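You operate a simulated robot arm through the tools that you are given. There is no shell and no other tool. Be economical: measure what you need, move in short steps, check, and stop when the job is done.

Carry out the task below with a simulated robot arm. There is one attempt and no reset: what you move stays moved.

TASK
Put the thyme shaker on top of the green lime jar. Then put the lime half on the counter by the outlets.
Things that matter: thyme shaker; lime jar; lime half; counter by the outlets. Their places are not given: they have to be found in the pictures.

It is judged by the outcome, as a careful person would: the job done as asked, and still so three seconds after it is handed in. It fails if anything else is knocked over, pushed out of place, dropped, spilled or broken.

THE ROBOT
A 7-joint arm with a two-finger parallel gripper, fixed in place. Base frame: the origin is at the foot of the arm, x ahead of it, y to its left, z up; the work surface is at about z = 0.91. Lengths are in m, angles in degrees, forces in N, time in s.
With the tool pointing down near the work surface it reaches from about 0.24 to 0.68 m from the base axis. Its first joint turns from -66.0 to 66.0 degrees. Payload 2.4 kg.
Tool frame: the origin (TCP) lies between the finger pads and is the grasp point; the fingertips stand 0.03 m ahead of it; z points along the fingers, y is the line along which they close. The gripper opens to 0.094 m. The fingers are 0.028 m wide and 0.01 m thick; the gripper's body (0.05 by 0.096 m) begins 0.055 m behind the TCP.
Orientation is that of the tool frame in the base frame, as a unit quaternion [x, y, z, w]. With the fingers straight down and closing along the base's y, the tool's x points along the base's -x, its y along +y and its z along -z.

THE INTERFACE
- The arm moves only by the tool drive_tool. Its argument "plan" is a list of rows, each a list of 7 numbers: the shift along the base's x, y, z in cm, then the turn, a rotation vector about the base's x, y, z in degrees, then the gripper command, from -1 (fully open) to 1 (shut), values between in proportion. In form: [[x, y, z, rx, ry, rz, jaw], ...]. A call has 1 to 8 rows; each row shifts and turns the commanded pose from where the row before left it. A row lasts 0.2 s, in which the tool goes at most 0.05 m and 8.6 degrees; a call with a longer step from one row to the next is refused whole, and so is a gripper value outside its range. A pose out of reach is approached as far as the arm can. The call stops where the force on the tool passes 40 N (or 10 N more than at its start, if that is more) or the arm is blocked; 0.2 s more then pass. The fingers move at their own pace (about 0.153 m/s each) and stop on an object; they squeeze with about 24 N. The grip force told is the motor's: it shows also when the fingers shut on nothing. Time passes only in rows, and 0.2 s behind the last, so rows that do not move let the fingers close. It gives the time, the measured TCP pose, the force on the tool (base axes), the opening and the grip force at its end, in the units of the frame above (readings bear some noise).
- Cameras (640 x 400 px; columns grow to the right, rows downward): "scene" is fixed at [0.0548, 0.4831, 1.4349]; the picture's right is [-0.59, -0.81, 0.00], its down [-0.52, 0.38, -0.76] and it looks along [0.62, -0.45, -0.65] (base axes); focal length 319 px, centre (320, 200). "wrist" rides on the gripper at [-0.037, 0, -0.058] in the tool frame; the picture's right is [0.00, -1.00, 0.00], its down [0.97, 0.00, -0.24] and it looks along [0.24, 0.00, 0.97] (tool axes); focal length 218 px, centre (320, 200).
- grab_frame(camera): a new picture of that camera. No time passes.
- measure_at(camera, pixels): for up to 12 pixels [column, row] of the newest picture of that camera ("zoom" is the newest enlarged one), the place [x, y, z] in the base frame of the surface seen there, good to about 0.002 m, but the place of the scene camera against the robot may be out by one fixed shift of up to 0.012 m in any direction. No time passes.
- enlarge(camera, box): a new picture of the part [left, top, right, bottom] of that camera's present view, enlarged. No time passes.
- sign_off(): hands the job in; it is judged then, once.

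Work in short steps. Measure before you move; look again where a grasp or a placing could have gone wrong, and mend it. You have 80 turns and 46 pictures in all, the two below and enlarged ones among them. Open the gripper and draw the arm clear of the work before you hand the job in, unless the task says otherwise; then end with one line.

The tools are called as name(argument=value, ...) on one line, values as JSON. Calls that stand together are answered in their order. drive_tool: Moves the arm, as the interface text tells. Its arguments: {"type":"object","properties":{"plan":{"type":"array"}},"required":["plan"]} The other tools are called the same way: grab_frame (camera) takes a picture; measure_at (camera, pixels) gives the place of the surface under pixels of a picture; enlarge (camera, box) takes an enlarged picture of a part of a camera's view; sign_off () hands the job in.

At the start:

```text
time: 0.0
tcp_pos: [0.341, 0.1466, 1.1956]
tool_rot: [0.0, 1.0, 0.0, 0.0]
ft_force: [0.4, 0.4, 0.1]
width: 0.0941
grip_force: 0.1
```

scene: 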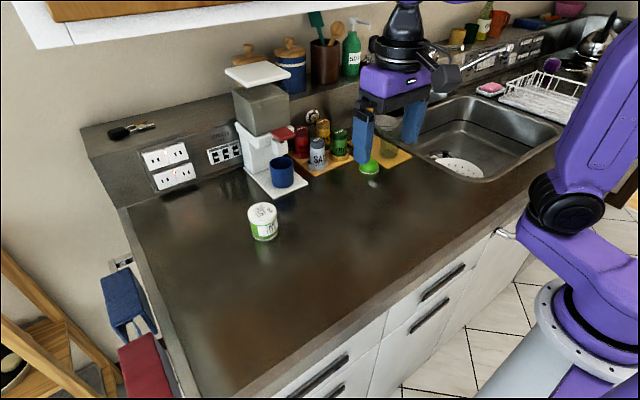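
wrist: 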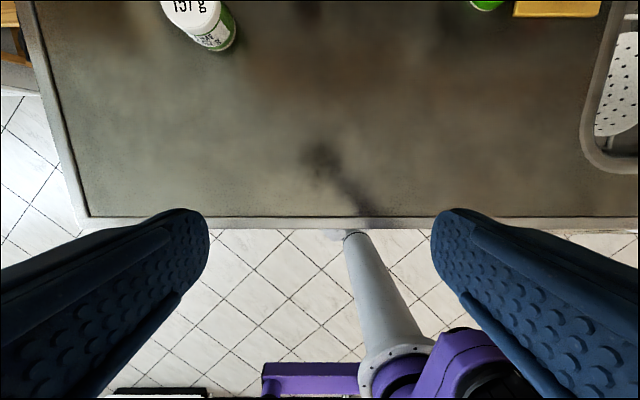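

I see spice shakers near (300-345,140), a jar at (263,222) and a lime half near (370,168). I enlarge to identify them.

enlarge(camera="scene", box=[230, 90, 430, 215])

enlarge(camera="scene", box=[130, 130, 330, 255])

```text
3.20 times, centred on (330, 152) of scene
```

zoom: 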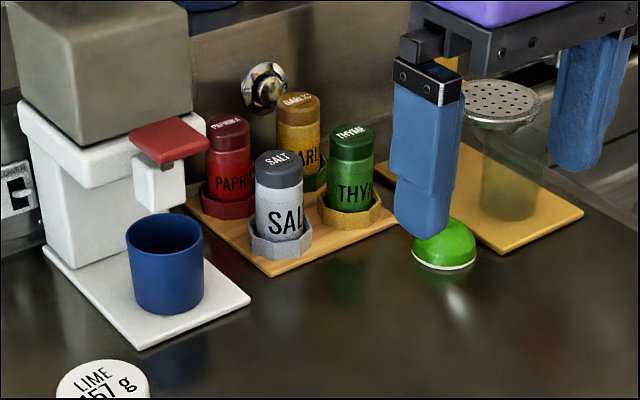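

```text
3.20 times, centred on (230, 192) of scene
```

zoom: 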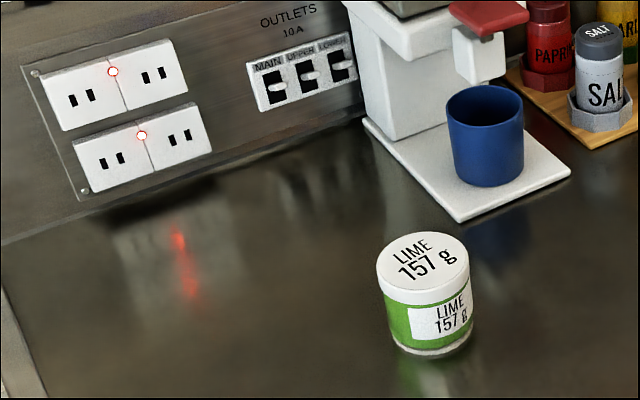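

Thyme is the green shaker at about scene (340,140); the lime jar is at (262,213). Measuring the key points.

measure_at(camera="scene", pixels=[[340, 131], [340, 150], [338, 158], [262, 211], [265, 235], [370, 165], [370, 173], [185, 215], [175, 176], [316, 142], [400, 115], [322, 123]])

measure_at(camera="wrist", pixels=[[190, 5], [220, 45], [485, 3], [300, 100], [515, 8]])

```text
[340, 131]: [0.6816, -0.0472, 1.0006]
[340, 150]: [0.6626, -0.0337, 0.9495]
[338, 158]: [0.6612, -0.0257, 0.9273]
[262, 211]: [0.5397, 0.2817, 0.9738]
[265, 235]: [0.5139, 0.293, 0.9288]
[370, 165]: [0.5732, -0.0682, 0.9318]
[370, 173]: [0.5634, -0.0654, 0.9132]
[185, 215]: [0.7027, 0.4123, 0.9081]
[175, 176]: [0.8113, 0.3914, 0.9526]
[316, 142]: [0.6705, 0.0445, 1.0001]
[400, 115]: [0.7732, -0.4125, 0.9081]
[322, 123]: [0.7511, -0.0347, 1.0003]
```

```text
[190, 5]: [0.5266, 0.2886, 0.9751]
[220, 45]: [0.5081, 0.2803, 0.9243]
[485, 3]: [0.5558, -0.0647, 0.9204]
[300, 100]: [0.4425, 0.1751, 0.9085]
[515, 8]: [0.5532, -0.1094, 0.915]
```

drive_tool(plan=[[3.25, -2.35, -1, 0, 0, 0, -1], [3.25, -2.35, -1, 0, 0, 0, -1], [3.25, -2.35, -1, 0, 0, 0, -1], [3.25, -2.35, -1, 0, 0, 0, -1], [3.25, -2.35, -1, 0, 0, 0, -1], [3.25, -2.35, -1, 0, 0, 0, -1], [3.25, -2.35, -1, 0, 0, 0, -1], [3.25, -2.35, -1, 0, 0, 0, -1]])

grab_frame(camera="wrist")

grab_frame(camera="scene")

```text
time: 1.8
tcp_pos: [0.6026, -0.0406, 1.1168]
tool_rot: [-0.001, 1.0, 0.0, 0.001]
ft_force: [-0.2, -0.3, 0.3]
width: 0.0941
grip_force: 0.0
```

```text
41 pictures are left
```

wrist: 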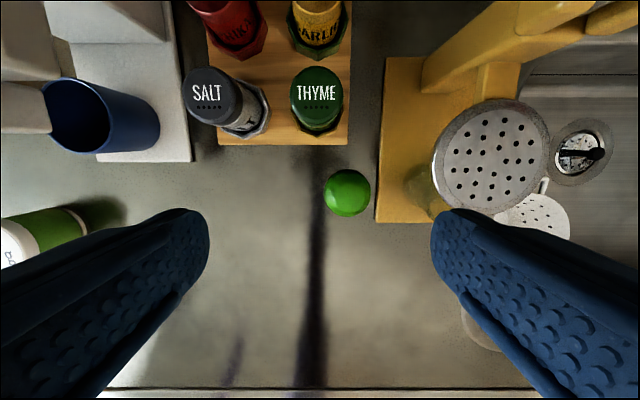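

```text
40 pictures are left
```

scene: 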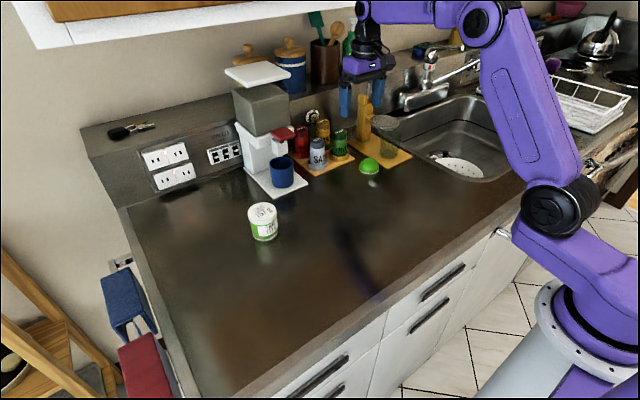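

Thyme lid sits at wrist (316,93), the lime half at (347,192), and a yellow stand with a strainer is to the right. Measuring.

measure_at(camera="wrist", pixels=[[316, 93], [292, 93], [341, 93], [316, 72], [316, 112], [233, 95], [347, 192], [326, 194], [368, 194], [347, 173], [437, 145], [477, 80]])

enlarge(camera="scene", box=[270, 70, 430, 170])

```text
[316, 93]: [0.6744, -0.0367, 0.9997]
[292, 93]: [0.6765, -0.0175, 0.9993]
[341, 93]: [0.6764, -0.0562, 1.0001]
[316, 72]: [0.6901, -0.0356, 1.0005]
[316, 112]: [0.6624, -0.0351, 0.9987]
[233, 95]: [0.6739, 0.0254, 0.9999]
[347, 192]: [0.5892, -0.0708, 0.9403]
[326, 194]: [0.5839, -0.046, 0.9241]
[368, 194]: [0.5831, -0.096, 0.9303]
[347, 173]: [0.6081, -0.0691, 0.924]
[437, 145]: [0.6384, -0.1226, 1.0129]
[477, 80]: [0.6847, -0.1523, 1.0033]
```

```text
4.00 times, centred on (350, 120) of scene
```

zoom: 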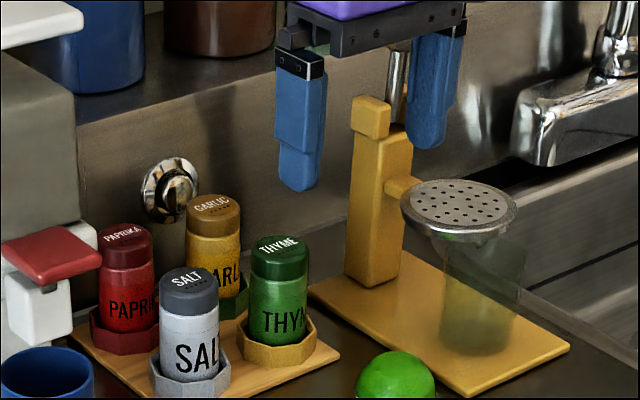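

measure_at(camera="scene", pixels=[[362, 97], [358, 120], [341, 132], [339, 155]])

drive_tool(plan=[[2.5, 0.1, 0, 0, 0, 0, -0.15], [2.5, 0.1, 0, 0, 0, 0, -0.15], [2.4, 0.1, -2, 0, 0, 0, -0.15], [0, 0, -3, 0, 0, 0, -0.15], [0, 0, 0, 0, 0, 0, -0.15]])

grab_frame(camera="wrist")

```text
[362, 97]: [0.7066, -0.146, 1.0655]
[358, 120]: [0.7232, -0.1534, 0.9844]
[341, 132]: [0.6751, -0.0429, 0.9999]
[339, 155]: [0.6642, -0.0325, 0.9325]
```

```text
time: 3.0
tcp_pos: [0.6666, -0.0391, 1.0618]
tool_rot: [0.0, 1.0, 0.0, -0.001]
ft_force: [-0.3, -0.6, -1.2]
width: 0.054
grip_force: 0.1
out of reach, approached as far as the arm can: row 3
```

```text
38 pictures are left
```

wrist: 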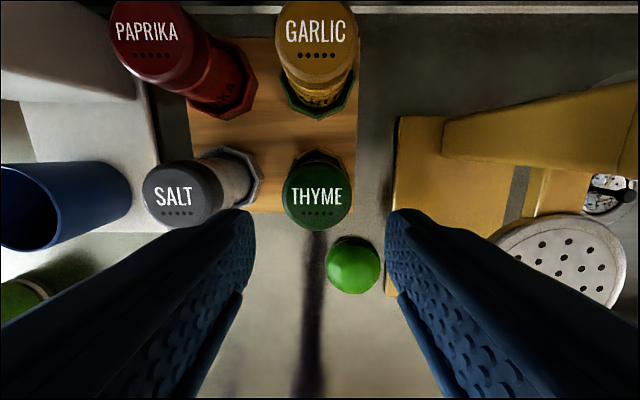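

measure_at(camera="wrist", pixels=[[318, 194], [286, 194], [352, 194], [318, 167], [318, 228], [175, 194], [219, 194]])

drive_tool(plan=[[0, 0.1, -1.5, 0, 0, 0, -0.15], [1, 0, -0.2, 0, 0, 0, -0.15], [0, 0, 0, 0, 0, 0, -0.15]])

```text
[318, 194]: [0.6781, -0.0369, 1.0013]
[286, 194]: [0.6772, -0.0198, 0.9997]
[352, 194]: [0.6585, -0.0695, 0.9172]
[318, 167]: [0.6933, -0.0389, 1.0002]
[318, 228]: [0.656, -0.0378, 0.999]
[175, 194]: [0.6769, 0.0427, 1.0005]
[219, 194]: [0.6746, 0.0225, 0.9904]
```

```text
time: 3.8
tcp_pos: [0.6772, -0.0389, 1.0463]
tool_rot: [0.0, 1.0, 0.0, 0.0]
ft_force: [0.4, -0.3, 0.3]
width: 0.0542
grip_force: 0.0
```

The tool is over the thyme (0.676, -0.037) and salt is 0.08 away, so there is room. Descending to z≈0.975 and gripping.

drive_tool(plan=[[0, 0.15, -2.5, 0, 0, 0, -0.15], [0, 0, -2.5, 0, 0, 0, -0.15], [0, 0, -2.2, 0, 0, 0, -0.15], [0, 0, 0, 0, 0, 0, 0.4], [0, 0, 0, 0, 0, 0, 0.6], [0, 0, 0, 0, 0, 0, 0.6]])

grab_frame(camera="scene")

```text
time: 5.2
tcp_pos: [0.6769, -0.0373, 0.9764]
tool_rot: [0.0, 1.0, 0.0, 0.0]
ft_force: [-1.8, -1.5, 7.8]
width: 0.0409
grip_force: 23.6
```

```text
37 pictures are left
```

scene: 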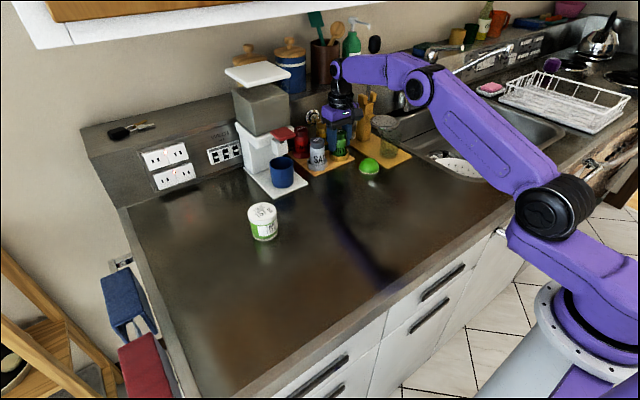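

Gripped (0.041 wide, 23.6 N). Lifting straight up, with a slight retreat once clear.

drive_tool(plan=[[0, 0, 1.5, 0, 0, 0, 0.6], [0, 0, 2.5, 0, 0, 0, 0.6], [0, 0, 3, 0, 0, 0, 0.6], [-0.5, 0, 3, 0, 0, 0, 0.6], [-3, 0, 3, 0, 0, 0, 0.6], [-4, 0, 2, 0, 0, 0, 0.6]])

grab_frame(camera="scene")

```text
time: 6.6
tcp_pos: [0.5994, -0.0372, 1.1234]
tool_rot: [0.001, 1.0, 0.0, 0.0]
ft_force: [-0.3, -0.5, -1.4]
width: 0.037
grip_force: 23.7
```

```text
36 pictures are left
```

scene: 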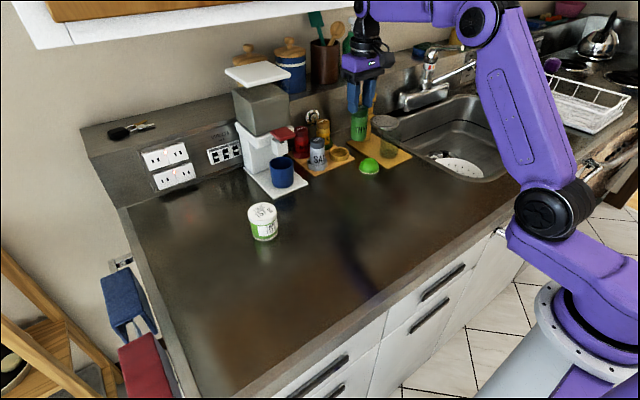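

enlarge(camera="scene", box=[310, 60, 410, 160])

grab_frame(camera="wrist")

```text
4.00 times, centred on (360, 110) of scene
```

zoom: 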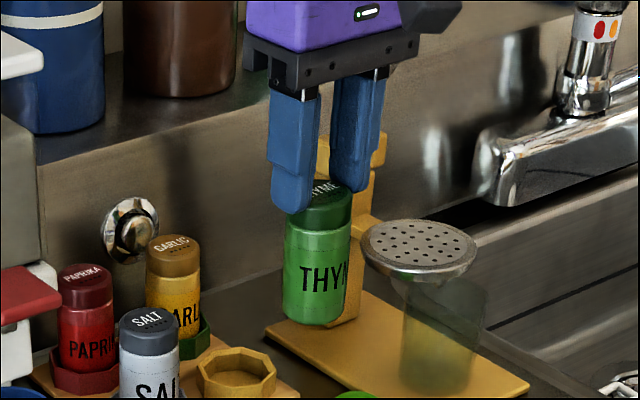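

```text
34 pictures are left
```

wrist: 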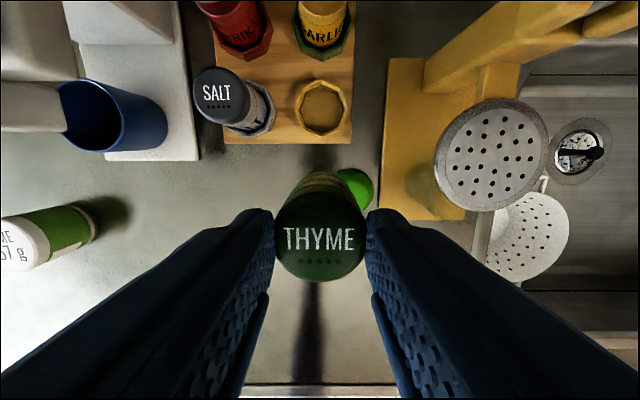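

The shaker slid down and is now held by its lid near the fingertips; measuring where it sits, plus the jar top.

measure_at(camera="wrist", pixels=[[320, 240], [320, 195], [320, 275], [285, 235], [358, 235]])

measure_at(camera="zoom", pixels=[[325, 195], [318, 222], [316, 318], [322, 280]])

measure_at(camera="scene", pixels=[[250, 211], [275, 211], [262, 204], [262, 218], [263, 211]])

```text
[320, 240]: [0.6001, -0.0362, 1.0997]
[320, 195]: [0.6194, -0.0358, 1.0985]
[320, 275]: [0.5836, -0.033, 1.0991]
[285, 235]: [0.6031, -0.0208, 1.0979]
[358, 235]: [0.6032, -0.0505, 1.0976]
```

```text
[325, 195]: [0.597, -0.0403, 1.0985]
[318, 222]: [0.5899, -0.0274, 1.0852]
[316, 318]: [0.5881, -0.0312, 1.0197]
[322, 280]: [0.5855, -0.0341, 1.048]
```

```text
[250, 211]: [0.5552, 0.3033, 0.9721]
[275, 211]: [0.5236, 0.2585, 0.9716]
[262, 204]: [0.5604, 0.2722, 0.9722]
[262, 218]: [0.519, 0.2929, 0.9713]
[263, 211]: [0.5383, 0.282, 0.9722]
```

Only about 6 mm of the lid is held, which is too little to carry it. I will set it down on the clear counter nearby, at about (0.55, 0.03), and regrip.

drive_tool(plan=[[-0.5, 0.8, -0.5, 0, 0, 0, 0.6], [-1, 1.4, -1, 0, 0, 0, 0.6], [-1, 1.4, -1, 0, 0, 0, 0.6], [-1, 1.4, -1.5, 0, 0, 0, 0.6], [-0.8, 1, -1.5, 0, 0, 0, 0.6], [-0.4, 0.5, -1.5, 0, 0, 0, 0.6], [0, 0, -1, 0, 0, 0, 0.6]])

enlarge(camera="scene", box=[280, 90, 400, 190])

grab_frame(camera="wrist")

```text
time: 8.2
tcp_pos: [0.5529, 0.0311, 1.0448]
tool_rot: [0.0, 1.0, 0.001, -0.001]
ft_force: [0.5, -0.2, -0.7]
width: 0.0367
grip_force: 24.3
```

```text
4.00 times, centred on (340, 140) of scene
```

zoom: 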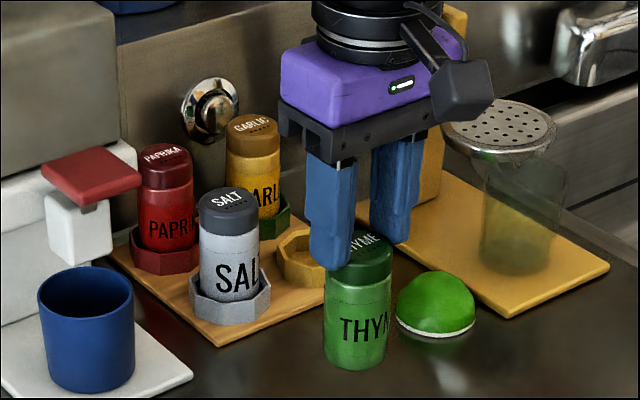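

```text
32 pictures are left
```

wrist: 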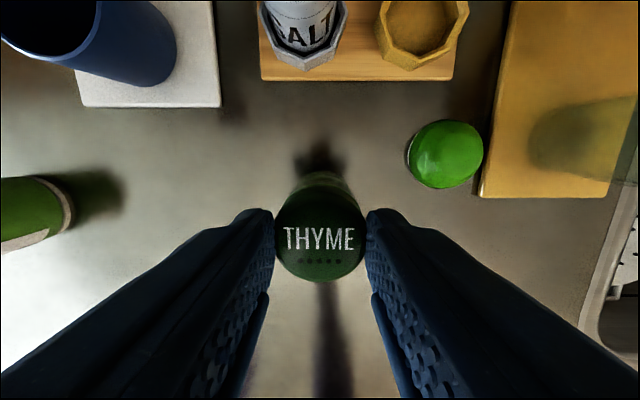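

drive_tool(plan=[[0, 0, -1.2, 0, 0, 0, 0.6], [0, 0, -0.8, 0, 0, 0, 0.6], [0, 0, -0.3, 0, 0, 0, 0.6], [0, 0, -0.2, 0, 0, 0, 0.6], [0, 0, -0.2, 0, 0, 0, 0.6]])

```text
time: 9.4
tcp_pos: [0.5554, 0.0298, 1.0185]
tool_rot: [0.0, 1.0, 0.0, 0.0]
ft_force: [0.3, 1.0, -1.4]
width: 0.0365
grip_force: 24.2
```

drive_tool(plan=[[0, 0, -0.2, 0, 0, 0, 0.6], [0, 0, -0.2, 0, 0, 0, 0.6], [0, 0, -0.2, 0, 0, 0, 0.6]])

enlarge(camera="scene", box=[290, 110, 390, 190])

```text
time: 10.2
tcp_pos: [0.5555, 0.028, 1.0157]
tool_rot: [0.001, 1.0, 0.0, 0.003]
ft_force: [-0.1, -6.6, 26.7]
width: 0.0377
grip_force: 24.1
```

```text
5.00 times, centred on (340, 150) of scene
```

zoom: 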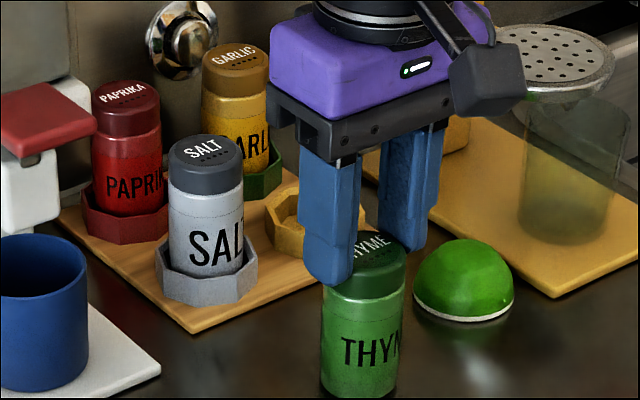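

The base is on the counter (26.7 N). Opening slightly, then going down 4 cm around it.

drive_tool(plan=[[0, 0, 0.3, 0, 0, 0, 0.6], [0, 0, 0, 0, 0, 0, -0.3], [0, 0, 0, 0, 0, 0, -0.3]])

grab_frame(camera="wrist")

enlarge(camera="scene", box=[290, 110, 390, 190])

```text
time: 11.0
tcp_pos: [0.5528, 0.03, 1.0154]
tool_rot: [0.0, 1.0, 0.0, -0.001]
ft_force: [0.6, -0.6, -0.5]
width: 0.0612
grip_force: 0.0
```

```text
30 pictures are left
```

wrist: 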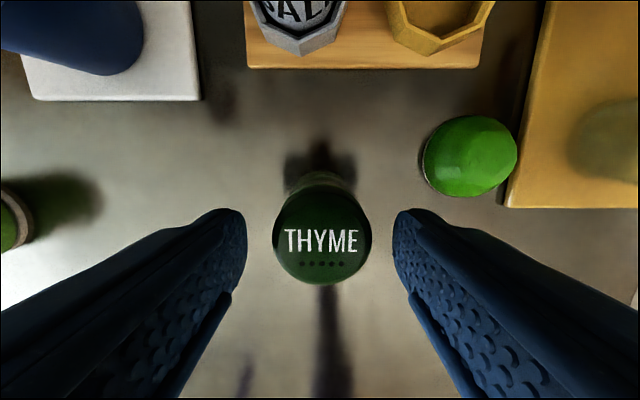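

```text
5.00 times, centred on (340, 150) of scene
```

zoom: 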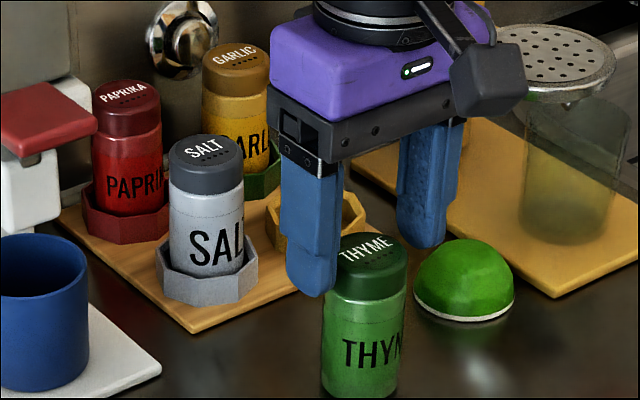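

drive_tool(plan=[[0, 0, -2, 0, 0, 0, -0.3], [0, 0, -2, 0, 0, 0, -0.3], [0, 0, -2, 0, 0, 0, -0.3], [0, 0, 0, 0, 0, 0, 0.5], [0, 0, 0, 0, 0, 0, 1], [0, 0, 0, 0, 0, 0, 1]])

```text
time: 12.4
tcp_pos: [0.5537, 0.0318, 0.9561]
tool_rot: [0.001, 1.0, 0.0, -0.001]
ft_force: [-2.1, -0.1, 6.4]
width: 0.0409
grip_force: 24.0
```

Gripped at 0.041. Lifting and checking for slip.

drive_tool(plan=[[0, 0, 1, 0, 0, 0, 1], [0, 0, 2, 0, 0, 0, 1], [0, 0, 3, 0, 0, 0, 1], [0, 0, 3, 0, 0, 0, 1], [0, 0, 3, 0, 0, 0, 1], [0, 0, 0, 0, 0, 0, 1]])

grab_frame(camera="wrist")

enlarge(camera="scene", box=[290, 80, 390, 160])

```text
time: 13.8
tcp_pos: [0.5566, 0.0294, 1.0759]
tool_rot: [0.0, 1.0, 0.0, 0.001]
ft_force: [-0.5, -0.2, -0.9]
width: 0.0409
grip_force: 24.3
```

```text
28 pictures are left
```

wrist: 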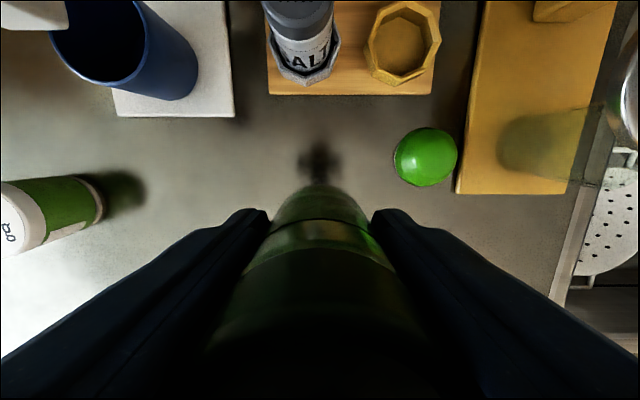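

```text
5.00 times, centred on (340, 120) of scene
```

zoom: 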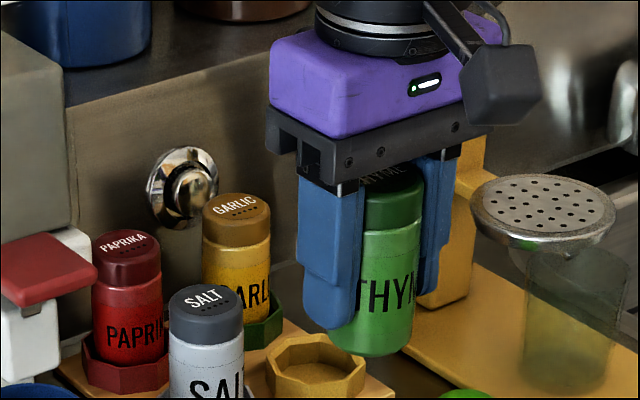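

Held well. Carrying it toward the jar, stopping short to measure the jar with the wrist camera.

drive_tool(plan=[[0, 0.5, 2, 0, 0, 0, 1], [-1, 2, 2, 0, 0, 0, 1], [-1, 3.5, 1, 0, 0, 0, 1], [-1, 3.5, 0, 0, 0, 0, 1], [-1, 3, 0, 0, 0, 0, 1], [-0.5, 2, 0, 0, 0, 0, 1], [0, 0, 0, 0, 0, 0, 1]])

grab_frame(camera="wrist")

```text
time: 15.4
tcp_pos: [0.5086, 0.1769, 1.125]
tool_rot: [0.0, 1.0, 0.0, 0.0]
ft_force: [-0.6, -0.5, -0.2]
width: 0.0409
grip_force: 23.6
```

```text
26 pictures are left
```

wrist: 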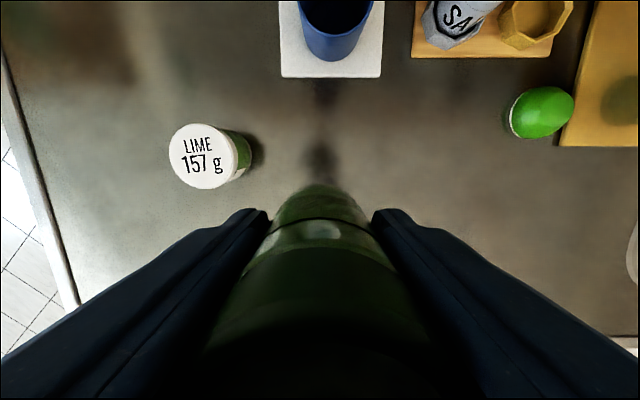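

measure_at(camera="wrist", pixels=[[203, 156], [171, 157], [234, 157], [203, 126], [203, 186], [180, 135], [226, 178], [182, 178], [224, 134]])

```text
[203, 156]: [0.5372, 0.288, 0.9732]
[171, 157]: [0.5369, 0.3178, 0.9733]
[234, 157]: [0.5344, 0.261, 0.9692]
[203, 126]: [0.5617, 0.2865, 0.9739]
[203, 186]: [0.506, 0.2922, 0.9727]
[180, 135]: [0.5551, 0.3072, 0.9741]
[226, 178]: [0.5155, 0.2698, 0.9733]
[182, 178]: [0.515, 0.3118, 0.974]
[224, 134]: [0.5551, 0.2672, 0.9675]
```

Jar centre is (0.535, 0.289), top z≈0.9735. Moving above it.

drive_tool(plan=[[0.6, 2.5, 0, 0, 0, 0, 1], [0.7, 3, 0, 0, 0, 0, 1], [0.7, 3, 0, 0, 0, 0, 1], [0.6, 2.7, 0, 0, 0, 0, 1], [0, 0, -3, 0, 0, 0, 1], [0, 0, -3, 0, 0, 0, 1], [0, 0, -2, 0, 0, 0, 1], [0, 0, 0, 0, 0, 0, 1]])

grab_frame(camera="wrist")

enlarge(camera="scene", box=[210, 150, 320, 250])

```text
time: 17.2
tcp_pos: [0.5362, 0.2868, 1.0442]
tool_rot: [0.0, 1.0, 0.0, 0.001]
ft_force: [-0.2, 0.3, -1.5]
width: 0.041
grip_force: 23.7
```

```text
25 pictures are left
```

wrist: 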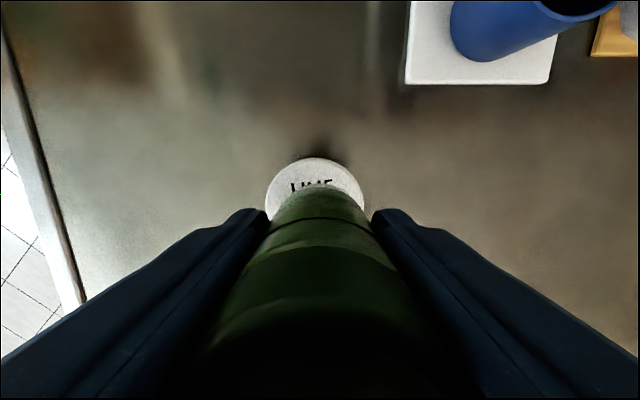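

```text
4.00 times, centred on (265, 200) of scene
```

zoom: 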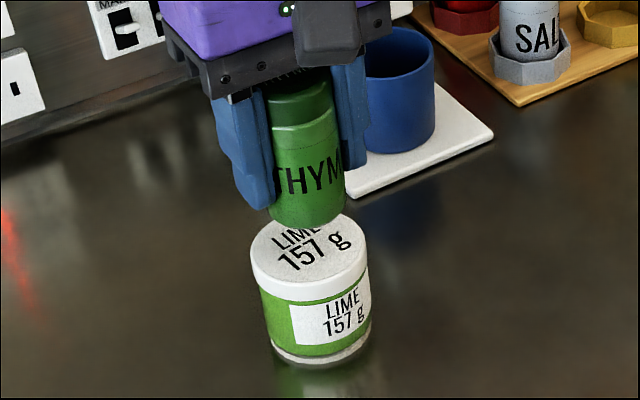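

Aligned; lid centre is at column 314 so I add 2 mm in y, and lower gently to contact.

drive_tool(plan=[[0, 0.2, -0.8, 0, 0, 0, 1], [0, 0, -0.8, 0, 0, 0, 1], [0, 0, -0.3, 0, 0, 0, 1], [0, 0, -0.15, 0, 0, 0, 1], [0, 0, 0, 0, 0, 0, 1]])

enlarge(camera="scene", box=[210, 150, 320, 250])

```text
time: 18.4
tcp_pos: [0.5347, 0.2889, 1.0266]
tool_rot: [0.0, 1.0, 0.0, 0.0]
ft_force: [-0.2, -0.9, -0.7]
width: 0.0411
grip_force: 24.1
```

```text
4.00 times, centred on (265, 200) of scene
```

zoom: 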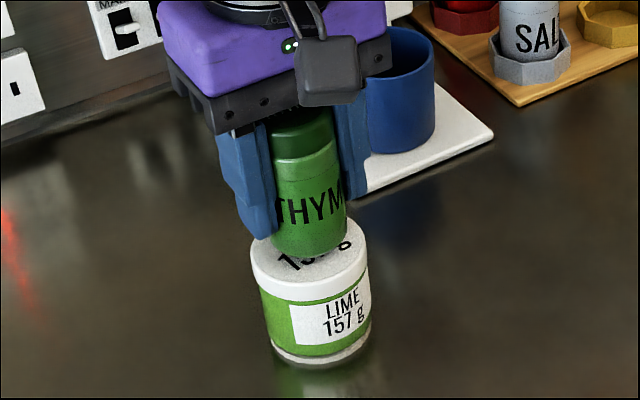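

drive_tool(plan=[[0, 0, -0.15, 0, 0, 0, 1], [0, 0, -0.15, 0, 0, 0, 1], [0, 0, 0, 0, 0, 0, 1]])

```text
time: 19.2
tcp_pos: [0.5352, 0.2887, 1.0229]
tool_rot: [0.0, 1.0, 0.0, 0.0]
ft_force: [1.0, -0.1, -0.7]
width: 0.0409
grip_force: 23.5
```

drive_tool(plan=[[0, 0, -0.1, 0, 0, 0, 1], [0, 0, -0.1, 0, 0, 0, 1], [0, 0, 0, 0, 0, 0, 1]])

```text
time: 20.0
tcp_pos: [0.5341, 0.2892, 1.0197]
tool_rot: [0.0, 1.0, 0.0, 0.0]
ft_force: [0.0, -0.4, -1.9]
width: 0.0409
grip_force: 24.0
```

drive_tool(plan=[[0, 0, -0.1, 0, 0, 0, 1], [0, 0, -0.1, 0, 0, 0, 1], [0, 0, 0, 0, 0, 0, 1]])

enlarge(camera="scene", box=[235, 170, 295, 230])

```text
time: 20.8
tcp_pos: [0.5356, 0.2892, 1.0178]
tool_rot: [0.001, 1.0, 0.001, 0.001]
ft_force: [-2.3, -1.3, 11.3]
width: 0.0411
grip_force: 24.7
```

```text
6.67 times, centred on (265, 200) of scene
```

zoom: 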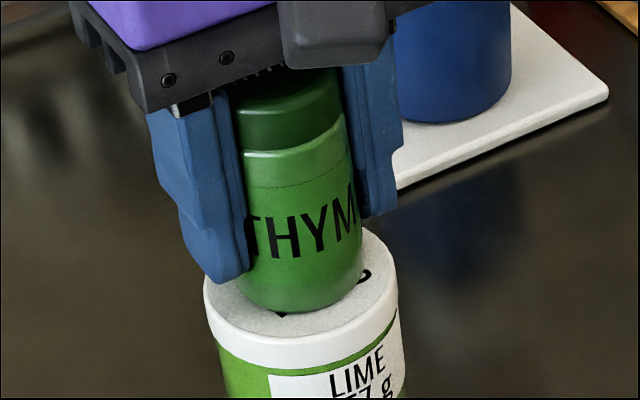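

Contact (11 N upward). Releasing, then rising straight up.

drive_tool(plan=[[0, 0, 0.05, 0, 0, 0, 0.0], [0, 0, 0, 0, 0, 0, -0.3], [0, 0, 0, 0, 0, 0, -0.4], [0, 0, 1.5, 0, 0, 0, -0.4], [0, 0, 3, 0, 0, 0, -0.4], [0, 0, 4, 0, 0, 0, -0.4], [0, 0, 4, 0, 0, 0, -0.4]])

enlarge(camera="scene", box=[210, 130, 410, 255])

grab_frame(camera="wrist")

```text
time: 22.4
tcp_pos: [0.5349, 0.2861, 1.1424]
tool_rot: [0.0, 1.0, 0.001, 0.0]
ft_force: [-0.1, -0.3, 1.2]
width: 0.0659
grip_force: 0.1
```

```text
3.20 times, centred on (310, 192) of scene
```

zoom: 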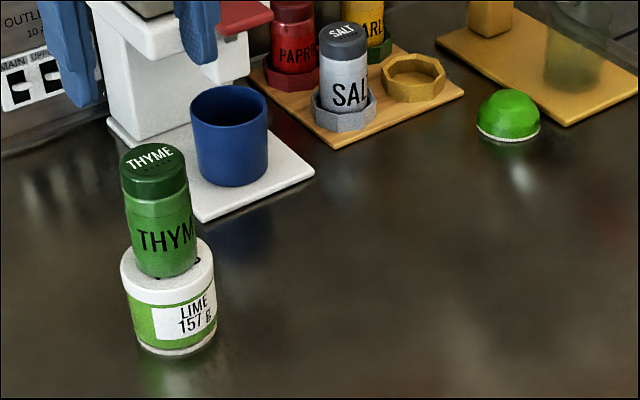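

```text
20 pictures are left
```

wrist: 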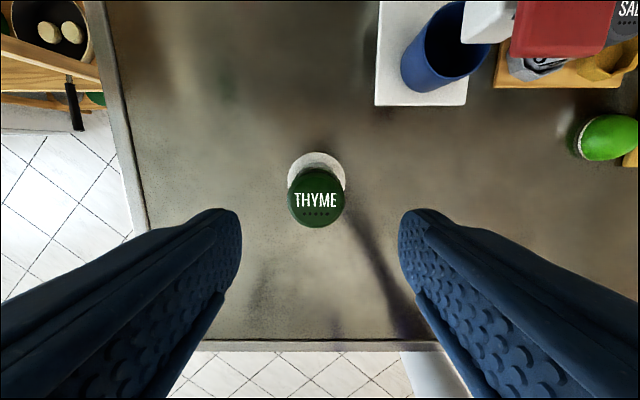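

Stack is stable. Now moving over to the lime half.

drive_tool(plan=[[0, -4.5, 0, 0, 0, 0, -1], [0, -4.5, 0, 0, 0, 0, -1], [0, -4.5, 0, 0, 0, 0, -1], [0, -4.5, 0, 0, 0, 0, -1], [0, -4.5, 0, 0, 0, 0, -1], [0, -4.5, 0, 0, 0, 0, -1], [0.5, -4.5, -1, 0, 0, 0, -1], [0.5, -4.2, -2, 0, 0, 0, -1]])

grab_frame(camera="wrist")

```text
time: 24.2
tcp_pos: [0.5438, -0.0685, 1.1145]
tool_rot: [0.0, 1.0, 0.0, 0.001]
ft_force: [0.3, -0.7, 0.4]
width: 0.0942
grip_force: 0.0
```

```text
19 pictures are left
```

wrist: 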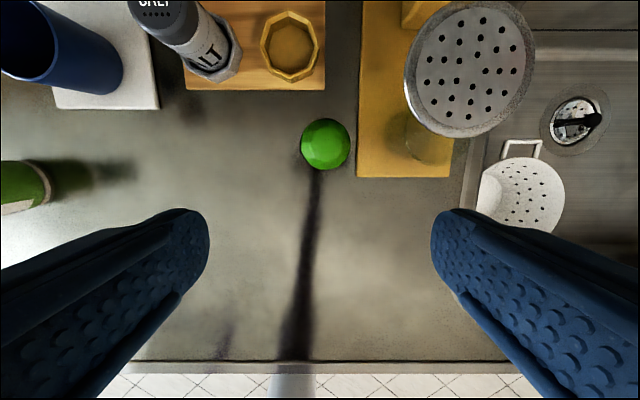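

measure_at(camera="wrist", pixels=[[325, 144], [303, 146], [348, 146], [325, 120], [325, 168], [358, 146], [362, 100], [325, 88], [412, 75], [440, 172], [425, 150]])

enlarge(camera="wrist", box=[270, 100, 380, 190])

```text
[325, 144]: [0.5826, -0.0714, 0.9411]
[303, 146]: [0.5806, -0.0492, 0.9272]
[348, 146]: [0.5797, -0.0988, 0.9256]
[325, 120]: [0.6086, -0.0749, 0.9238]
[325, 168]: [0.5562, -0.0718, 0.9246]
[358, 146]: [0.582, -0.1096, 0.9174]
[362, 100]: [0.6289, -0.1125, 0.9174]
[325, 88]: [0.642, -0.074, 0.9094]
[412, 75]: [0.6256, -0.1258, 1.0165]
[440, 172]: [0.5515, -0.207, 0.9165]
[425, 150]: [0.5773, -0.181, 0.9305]
```

```text
4.44 times, centred on (325, 145) of wrist
```

zoom: 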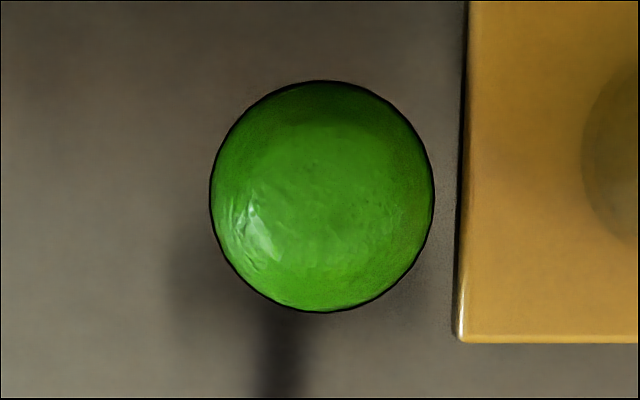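

Lime half: centre (0.582, -0.0735), Ø≈0.05, top z 0.941, close to the yellow board edge at y=-0.109 and the strainer. I rotate the gripper 90° so it closes along x.

drive_tool(plan=[[0, 0, 0, 0, 0, 8.2, -1], [0, 0, 0, 0, 0, 8.2, -1], [0, 0, 0, 0, 0, 8.2, -1], [0, 0, 0, 0, 0, 8.2, -1], [0, 0, 0, 0, 0, 8.2, -1], [0, 0, 0, 0, 0, 8.2, -1], [0, 0, 0, 0, 0, 8.2, -0.5], [0, 0, 0, 0, 0, 8.2, -0.5]])

drive_tool(plan=[[1.3, -0.2, 0, 0, 0, 8.2, -0.5], [1.3, -0.2, -1, 0, 0, 8.2, -0.5], [1.2, -0.1, -2, 0, 0, 8, -0.5], [0, 0, -2, 0, 0, 0, -0.5], [0, 0, 0, 0, 0, 0, -0.5]])

grab_frame(camera="wrist")

```text
time: 26.0
tcp_pos: [0.5462, -0.0677, 1.1136]
tool_rot: [-0.542, 0.84, 0.0, 0.0]
ft_force: [0.5, -0.5, 0.1]
width: 0.0704
grip_force: 0.1
```

```text
time: 27.2
tcp_pos: [0.582, -0.0733, 1.0631]
tool_rot: [-0.707, 0.707, 0.0, 0.0]
ft_force: [0.3, -0.1, 0.1]
width: 0.0706
grip_force: 0.0
```

```text
17 pictures are left
```

wrist: 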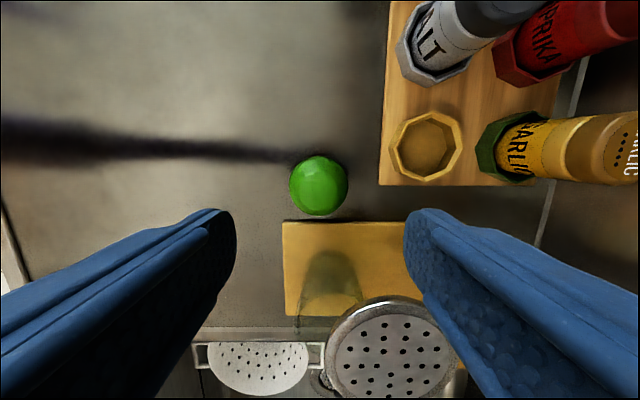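

measure_at(camera="wrist", pixels=[[290, 187], [347, 187], [319, 157], [319, 214], [345, 310], [428, 180]])

drive_tool(plan=[[0, 0, -3, 0, 0, 0, -0.5], [0, 0, -3, 0, 0, 0, -0.5], [0, 0, -3, 0, 0, 0, -0.5], [0, 0, 0, 0, 0, 0, -0.5]])

grab_frame(camera="wrist")

```text
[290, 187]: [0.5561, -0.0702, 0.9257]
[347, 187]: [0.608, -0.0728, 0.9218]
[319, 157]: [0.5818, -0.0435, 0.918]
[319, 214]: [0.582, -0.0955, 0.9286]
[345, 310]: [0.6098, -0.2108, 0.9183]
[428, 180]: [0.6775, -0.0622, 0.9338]
```

```text
time: 28.2
tcp_pos: [0.5826, -0.074, 0.9725]
tool_rot: [0.707, -0.707, 0.0, 0.0]
ft_force: [0.0, -0.3, 0.4]
width: 0.0705
grip_force: 0.1
```

```text
16 pictures are left
```

wrist: 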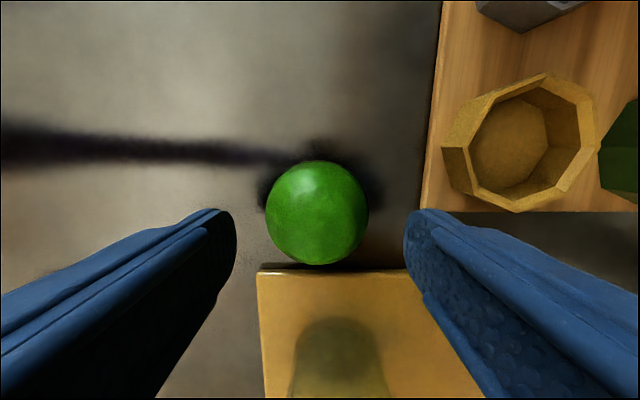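

Centred; narrowing slightly to keep clear of the wooden tray, then descending the last 3 cm and gripping.

drive_tool(plan=[[0, 0.15, 0, 0, 0, 0, -0.32], [0, 0, -1.5, 0, 0, 0, -0.32], [0, 0, -1.5, 0, 0, 0, -0.32], [0, 0, 0, 0, 0, 0, -0.32], [0, 0, 0, 0, 0, 0, 0.3], [0, 0, 0, 0, 0, 0, 1], [0, 0, 0, 0, 0, 0, 1]])

```text
time: 29.8
tcp_pos: [0.5843, -0.0719, 0.9438]
tool_rot: [0.707, -0.707, 0.0, 0.0]
ft_force: [-0.3, 0.9, 0.1]
width: 0.056
grip_force: 23.9
```

drive_tool(plan=[[0, 0, 1, 0, 0, 0, 1], [0, 0, 1.5, 0, 0, 0, 1], [0, 0, 2.5, 0, 0, 0, 1], [0, 0.5, 3, 0, 0, 0, 1], [0, 0, 0, 0, 0, 0, 1]])

grab_frame(camera="wrist")

```text
time: 31.0
tcp_pos: [0.5844, -0.0673, 1.0222]
tool_rot: [0.707, -0.707, 0.0, -0.001]
ft_force: [-0.5, -0.8, -0.7]
width: 0.0558
grip_force: 24.5
```

```text
15 pictures are left
```

wrist: 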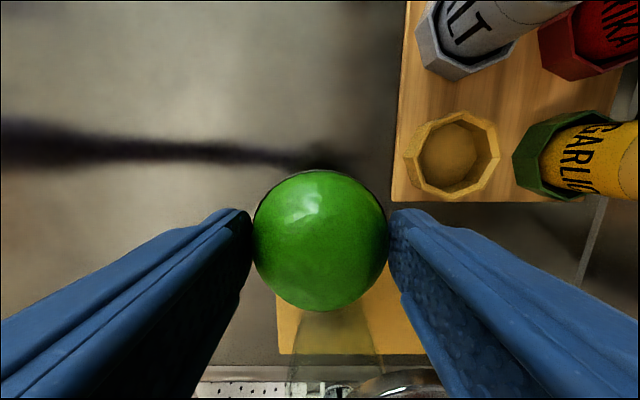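

Lime half is held. Measuring the counter in front of the outlets.

grab_frame(camera="scene")

measure_at(camera="scene", pixels=[[168, 154], [225, 152], [230, 168], [215, 185], [190, 195], [165, 205], [205, 215], [225, 200], [245, 195], [130, 210], [200, 240], [150, 250]])

```text
14 pictures are left
```

scene: 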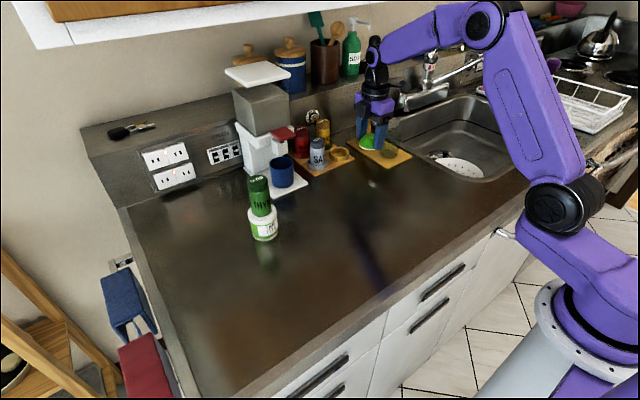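

```text
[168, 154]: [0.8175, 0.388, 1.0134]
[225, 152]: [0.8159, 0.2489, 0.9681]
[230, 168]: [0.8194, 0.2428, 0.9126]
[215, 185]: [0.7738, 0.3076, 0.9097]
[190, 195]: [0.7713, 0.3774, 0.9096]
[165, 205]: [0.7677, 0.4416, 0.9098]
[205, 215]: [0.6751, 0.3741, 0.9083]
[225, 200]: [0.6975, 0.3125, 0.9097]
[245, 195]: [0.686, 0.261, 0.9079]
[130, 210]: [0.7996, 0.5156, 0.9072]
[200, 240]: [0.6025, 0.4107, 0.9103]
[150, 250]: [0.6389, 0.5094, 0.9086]
```

Vertical reach (0.68 m) stops short of the outlet wall (x≈0.82, y 0.25–0.43). I'll carry the lime over past the stack to about (0.50, 0.40), set it down, and regrip with a tilted tool so it can go closer to the sockets.

drive_tool(plan=[[-2, 1, 4, 0, 0, 0, 1], [-2, 2, 4, 0, 0, -8.1, 1], [-2, 2, 4, 0, 0, -8.1, 1], [-1, 4.5, 0, 0, 0, -8.1, 1], [-1, 4.5, 0, 0, 0, -8.1, 1], [-1, 4.5, 0, 0, 0, -8.1, 1], [-1, 4.5, 0, 0, 0, -8.1, 1], [-1, 4.5, 0, 0, 0, -8.1, 1]])

drive_tool(plan=[[0.6, 4.7, 0, 0, 0, 0, 1], [0.6, 4.7, 0, 0, 0, 0, 1], [0.6, 4.7, 0, 0, 0, 0, 1], [0.6, 4.7, 0, 0, 0, 0, 1], [0, 0.6, -4, 0, 0, 0, 1], [0, 0, -4.5, 0, 0, 0, 1], [0, 0, -4.5, 0, 0, 0, 1], [0, 0, 0, 0, 0, 0, 1]])

grab_frame(camera="scene")

```text
time: 32.8
tcp_pos: [0.4753, 0.2115, 1.1396]
tool_rot: [-0.285, 0.958, 0.0, 0.0]
ft_force: [-0.4, 1.0, -0.2]
width: 0.0558
grip_force: 24.3
```

```text
time: 34.6
tcp_pos: [0.4972, 0.405, 1.0108]
tool_rot: [-0.286, 0.958, 0.0, 0.0]
ft_force: [0.2, -0.4, -1.0]
width: 0.0558
grip_force: 23.8
```

```text
13 pictures are left
```

scene: 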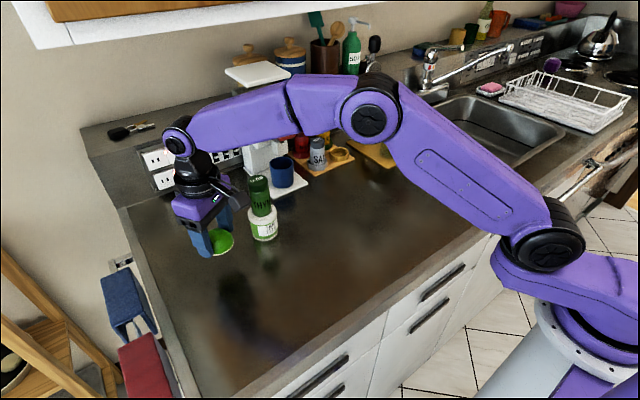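

drive_tool(plan=[[0, 0, -3, 0, 0, 0, 1], [0, 0, -2.8, 0, 0, 0, 1], [0, 0, -0.5, 0, 0, 0, 1], [0, 0, -0.2, 0, 0, 0, 1], [0, 0, 0, 0, 0, 0, 1]])

```text
time: 35.8
tcp_pos: [0.4976, 0.4014, 0.9474]
tool_rot: [-0.286, 0.958, 0.0, -0.001]
ft_force: [-0.9, -0.2, -0.6]
width: 0.0559
grip_force: 24.1
```

drive_tool(plan=[[0, 0, -0.2, 0, 0, 0, 1], [0, 0, -0.15, 0, 0, 0, 1], [0, 0, 0, 0, 0, 0, 1]])

```text
time: 36.6
tcp_pos: [0.497, 0.4018, 0.9442]
tool_rot: [-0.285, 0.958, 0.0, -0.001]
ft_force: [0.2, 0.5, -1.0]
width: 0.0559
grip_force: 24.2
```

drive_tool(plan=[[0, 0, 0, 0, 0, 0, 0], [0, 0, 0, 0, 0, 0, -0.6], [0, 0, 1, 0, 0, 0, -0.6], [0, 0, 4, 0, 0, 0, -0.6], [-0.25, -0.16, 1, 3.81, -5.87, 0, -0.6], [-0.25, -0.16, 0, 3.81, -5.87, 0, -0.6], [-0.25, -0.16, 0, 3.81, -5.87, 0, -0.6], [-0.25, -0.16, 0, 3.81, -5.87, 0, -0.6]])

grab_frame(camera="wrist")

enlarge(camera="scene", box=[150, 140, 310, 260])

```text
time: 38.4
tcp_pos: [0.4871, 0.3957, 1.0038]
tool_rot: [-0.277, 0.929, 0.068, 0.234]
ft_force: [0.6, 0.4, 0.8]
width: 0.0753
grip_force: 0.1
```

```text
12 pictures are left
```

wrist: 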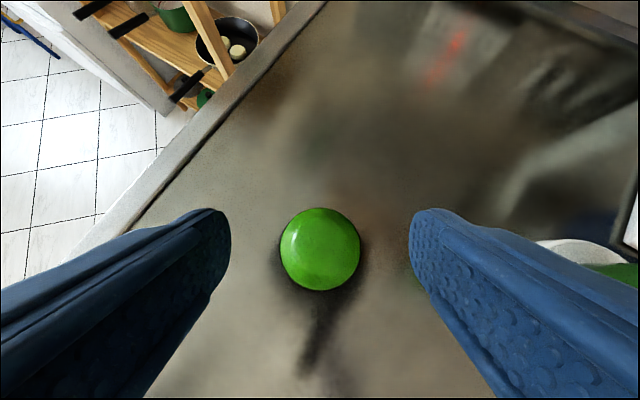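

```text
3.33 times, centred on (230, 200) of scene
```

zoom: 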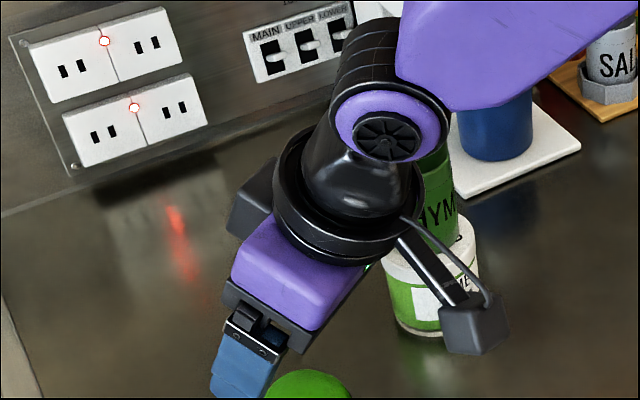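

measure_at(camera="wrist", pixels=[[320, 249], [282, 249], [358, 249], [320, 210], [320, 288]])

```text
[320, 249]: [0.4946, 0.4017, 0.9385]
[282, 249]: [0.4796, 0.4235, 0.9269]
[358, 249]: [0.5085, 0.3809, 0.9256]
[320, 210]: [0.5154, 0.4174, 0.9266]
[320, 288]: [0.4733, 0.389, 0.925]
```

Lime centre (0.494, 0.402), well centred. Descending to regrip.

drive_tool(plan=[[-0.2, 0, -2, 0, 0, 0, -0.6], [0, 0, -2, 0, 0, 0, -0.6], [0, 0, -1.8, 0, 0, 0, -0.6], [0, 0, 0, 0, 0, 0, 0.2], [0, 0, 0, 0, 0, 0, 1], [0, 0, 0, 0, 0, 0, 1]])

grab_frame(camera="wrist")

```text
time: 39.8
tcp_pos: [0.4866, 0.3949, 0.9464]
tool_rot: [-0.278, 0.929, 0.069, 0.233]
ft_force: [0.4, -0.7, 1.1]
width: 0.0537
grip_force: 24.1
```

```text
10 pictures are left
```

wrist: 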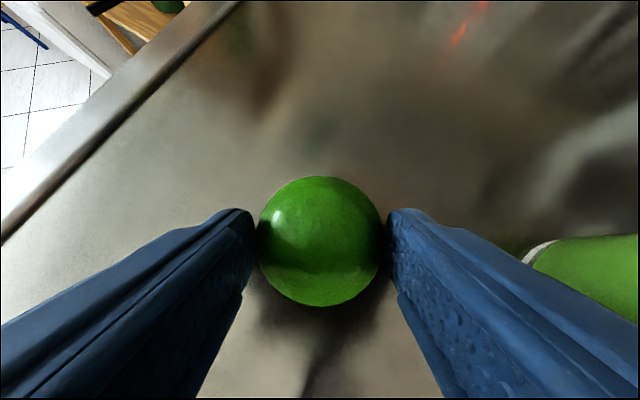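

Gripped. I'll lift 2 cm and go outward, swinging to larger y first to stay clear of the stack. First I check where the wrist box is relative to the stack.

drive_tool(plan=[[0, 0.5, 1, 0, 0, 0, 1], [0, 2, 1, 0, 0, 0, 1], [1, 2, 0, 0, 0, 0, 1], [2.5, 0.5, 0, 0, 0, 0, 1], [0, 0, 0, 0, 0, 0, 1]])

grab_frame(camera="scene")

```text
time: 41.0
tcp_pos: [0.5216, 0.4464, 0.9658]
tool_rot: [-0.279, 0.929, 0.069, 0.232]
ft_force: [0.3, 0.6, -0.2]
width: 0.054
grip_force: 24.3
```

```text
9 pictures are left
```

scene: 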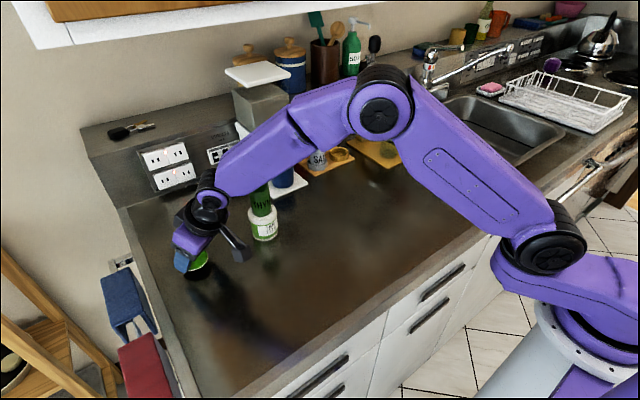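

measure_at(camera="scene", pixels=[[237, 250], [238, 238], [225, 222], [210, 190], [215, 225], [250, 178], [265, 170], [262, 205], [270, 140], [300, 150]])

```text
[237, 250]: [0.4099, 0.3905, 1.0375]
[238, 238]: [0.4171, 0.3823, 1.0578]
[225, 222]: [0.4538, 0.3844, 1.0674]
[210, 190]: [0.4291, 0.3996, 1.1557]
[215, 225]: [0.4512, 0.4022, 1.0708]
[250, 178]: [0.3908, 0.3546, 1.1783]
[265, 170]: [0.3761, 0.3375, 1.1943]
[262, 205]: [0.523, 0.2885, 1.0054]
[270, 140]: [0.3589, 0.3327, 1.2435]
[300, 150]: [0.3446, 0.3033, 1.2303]
```

The wrist box trails at TCP (-0.11, -0.06) at z≈1.04, so I keep y near 0.44 to clear the shaker while extending outward.

drive_tool(plan=[[2.5, 0, 0, 0, 0, 0, 1], [2.5, 0, 0, 0, 0, 0, 1], [2.5, 0, 0, 0, 0, 0, 1], [0, 0, 0, 0, 0, 0, 1]])

grab_frame(camera="scene")

```text
time: 42.0
tcp_pos: [0.5968, 0.4445, 0.9679]
tool_rot: [-0.277, 0.93, 0.068, 0.232]
ft_force: [0.3, -0.4, -0.3]
width: 0.0541
grip_force: 24.6
```

```text
8 pictures are left
```

scene: 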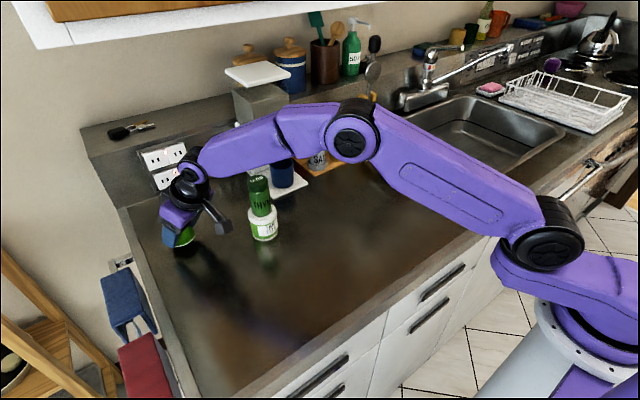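

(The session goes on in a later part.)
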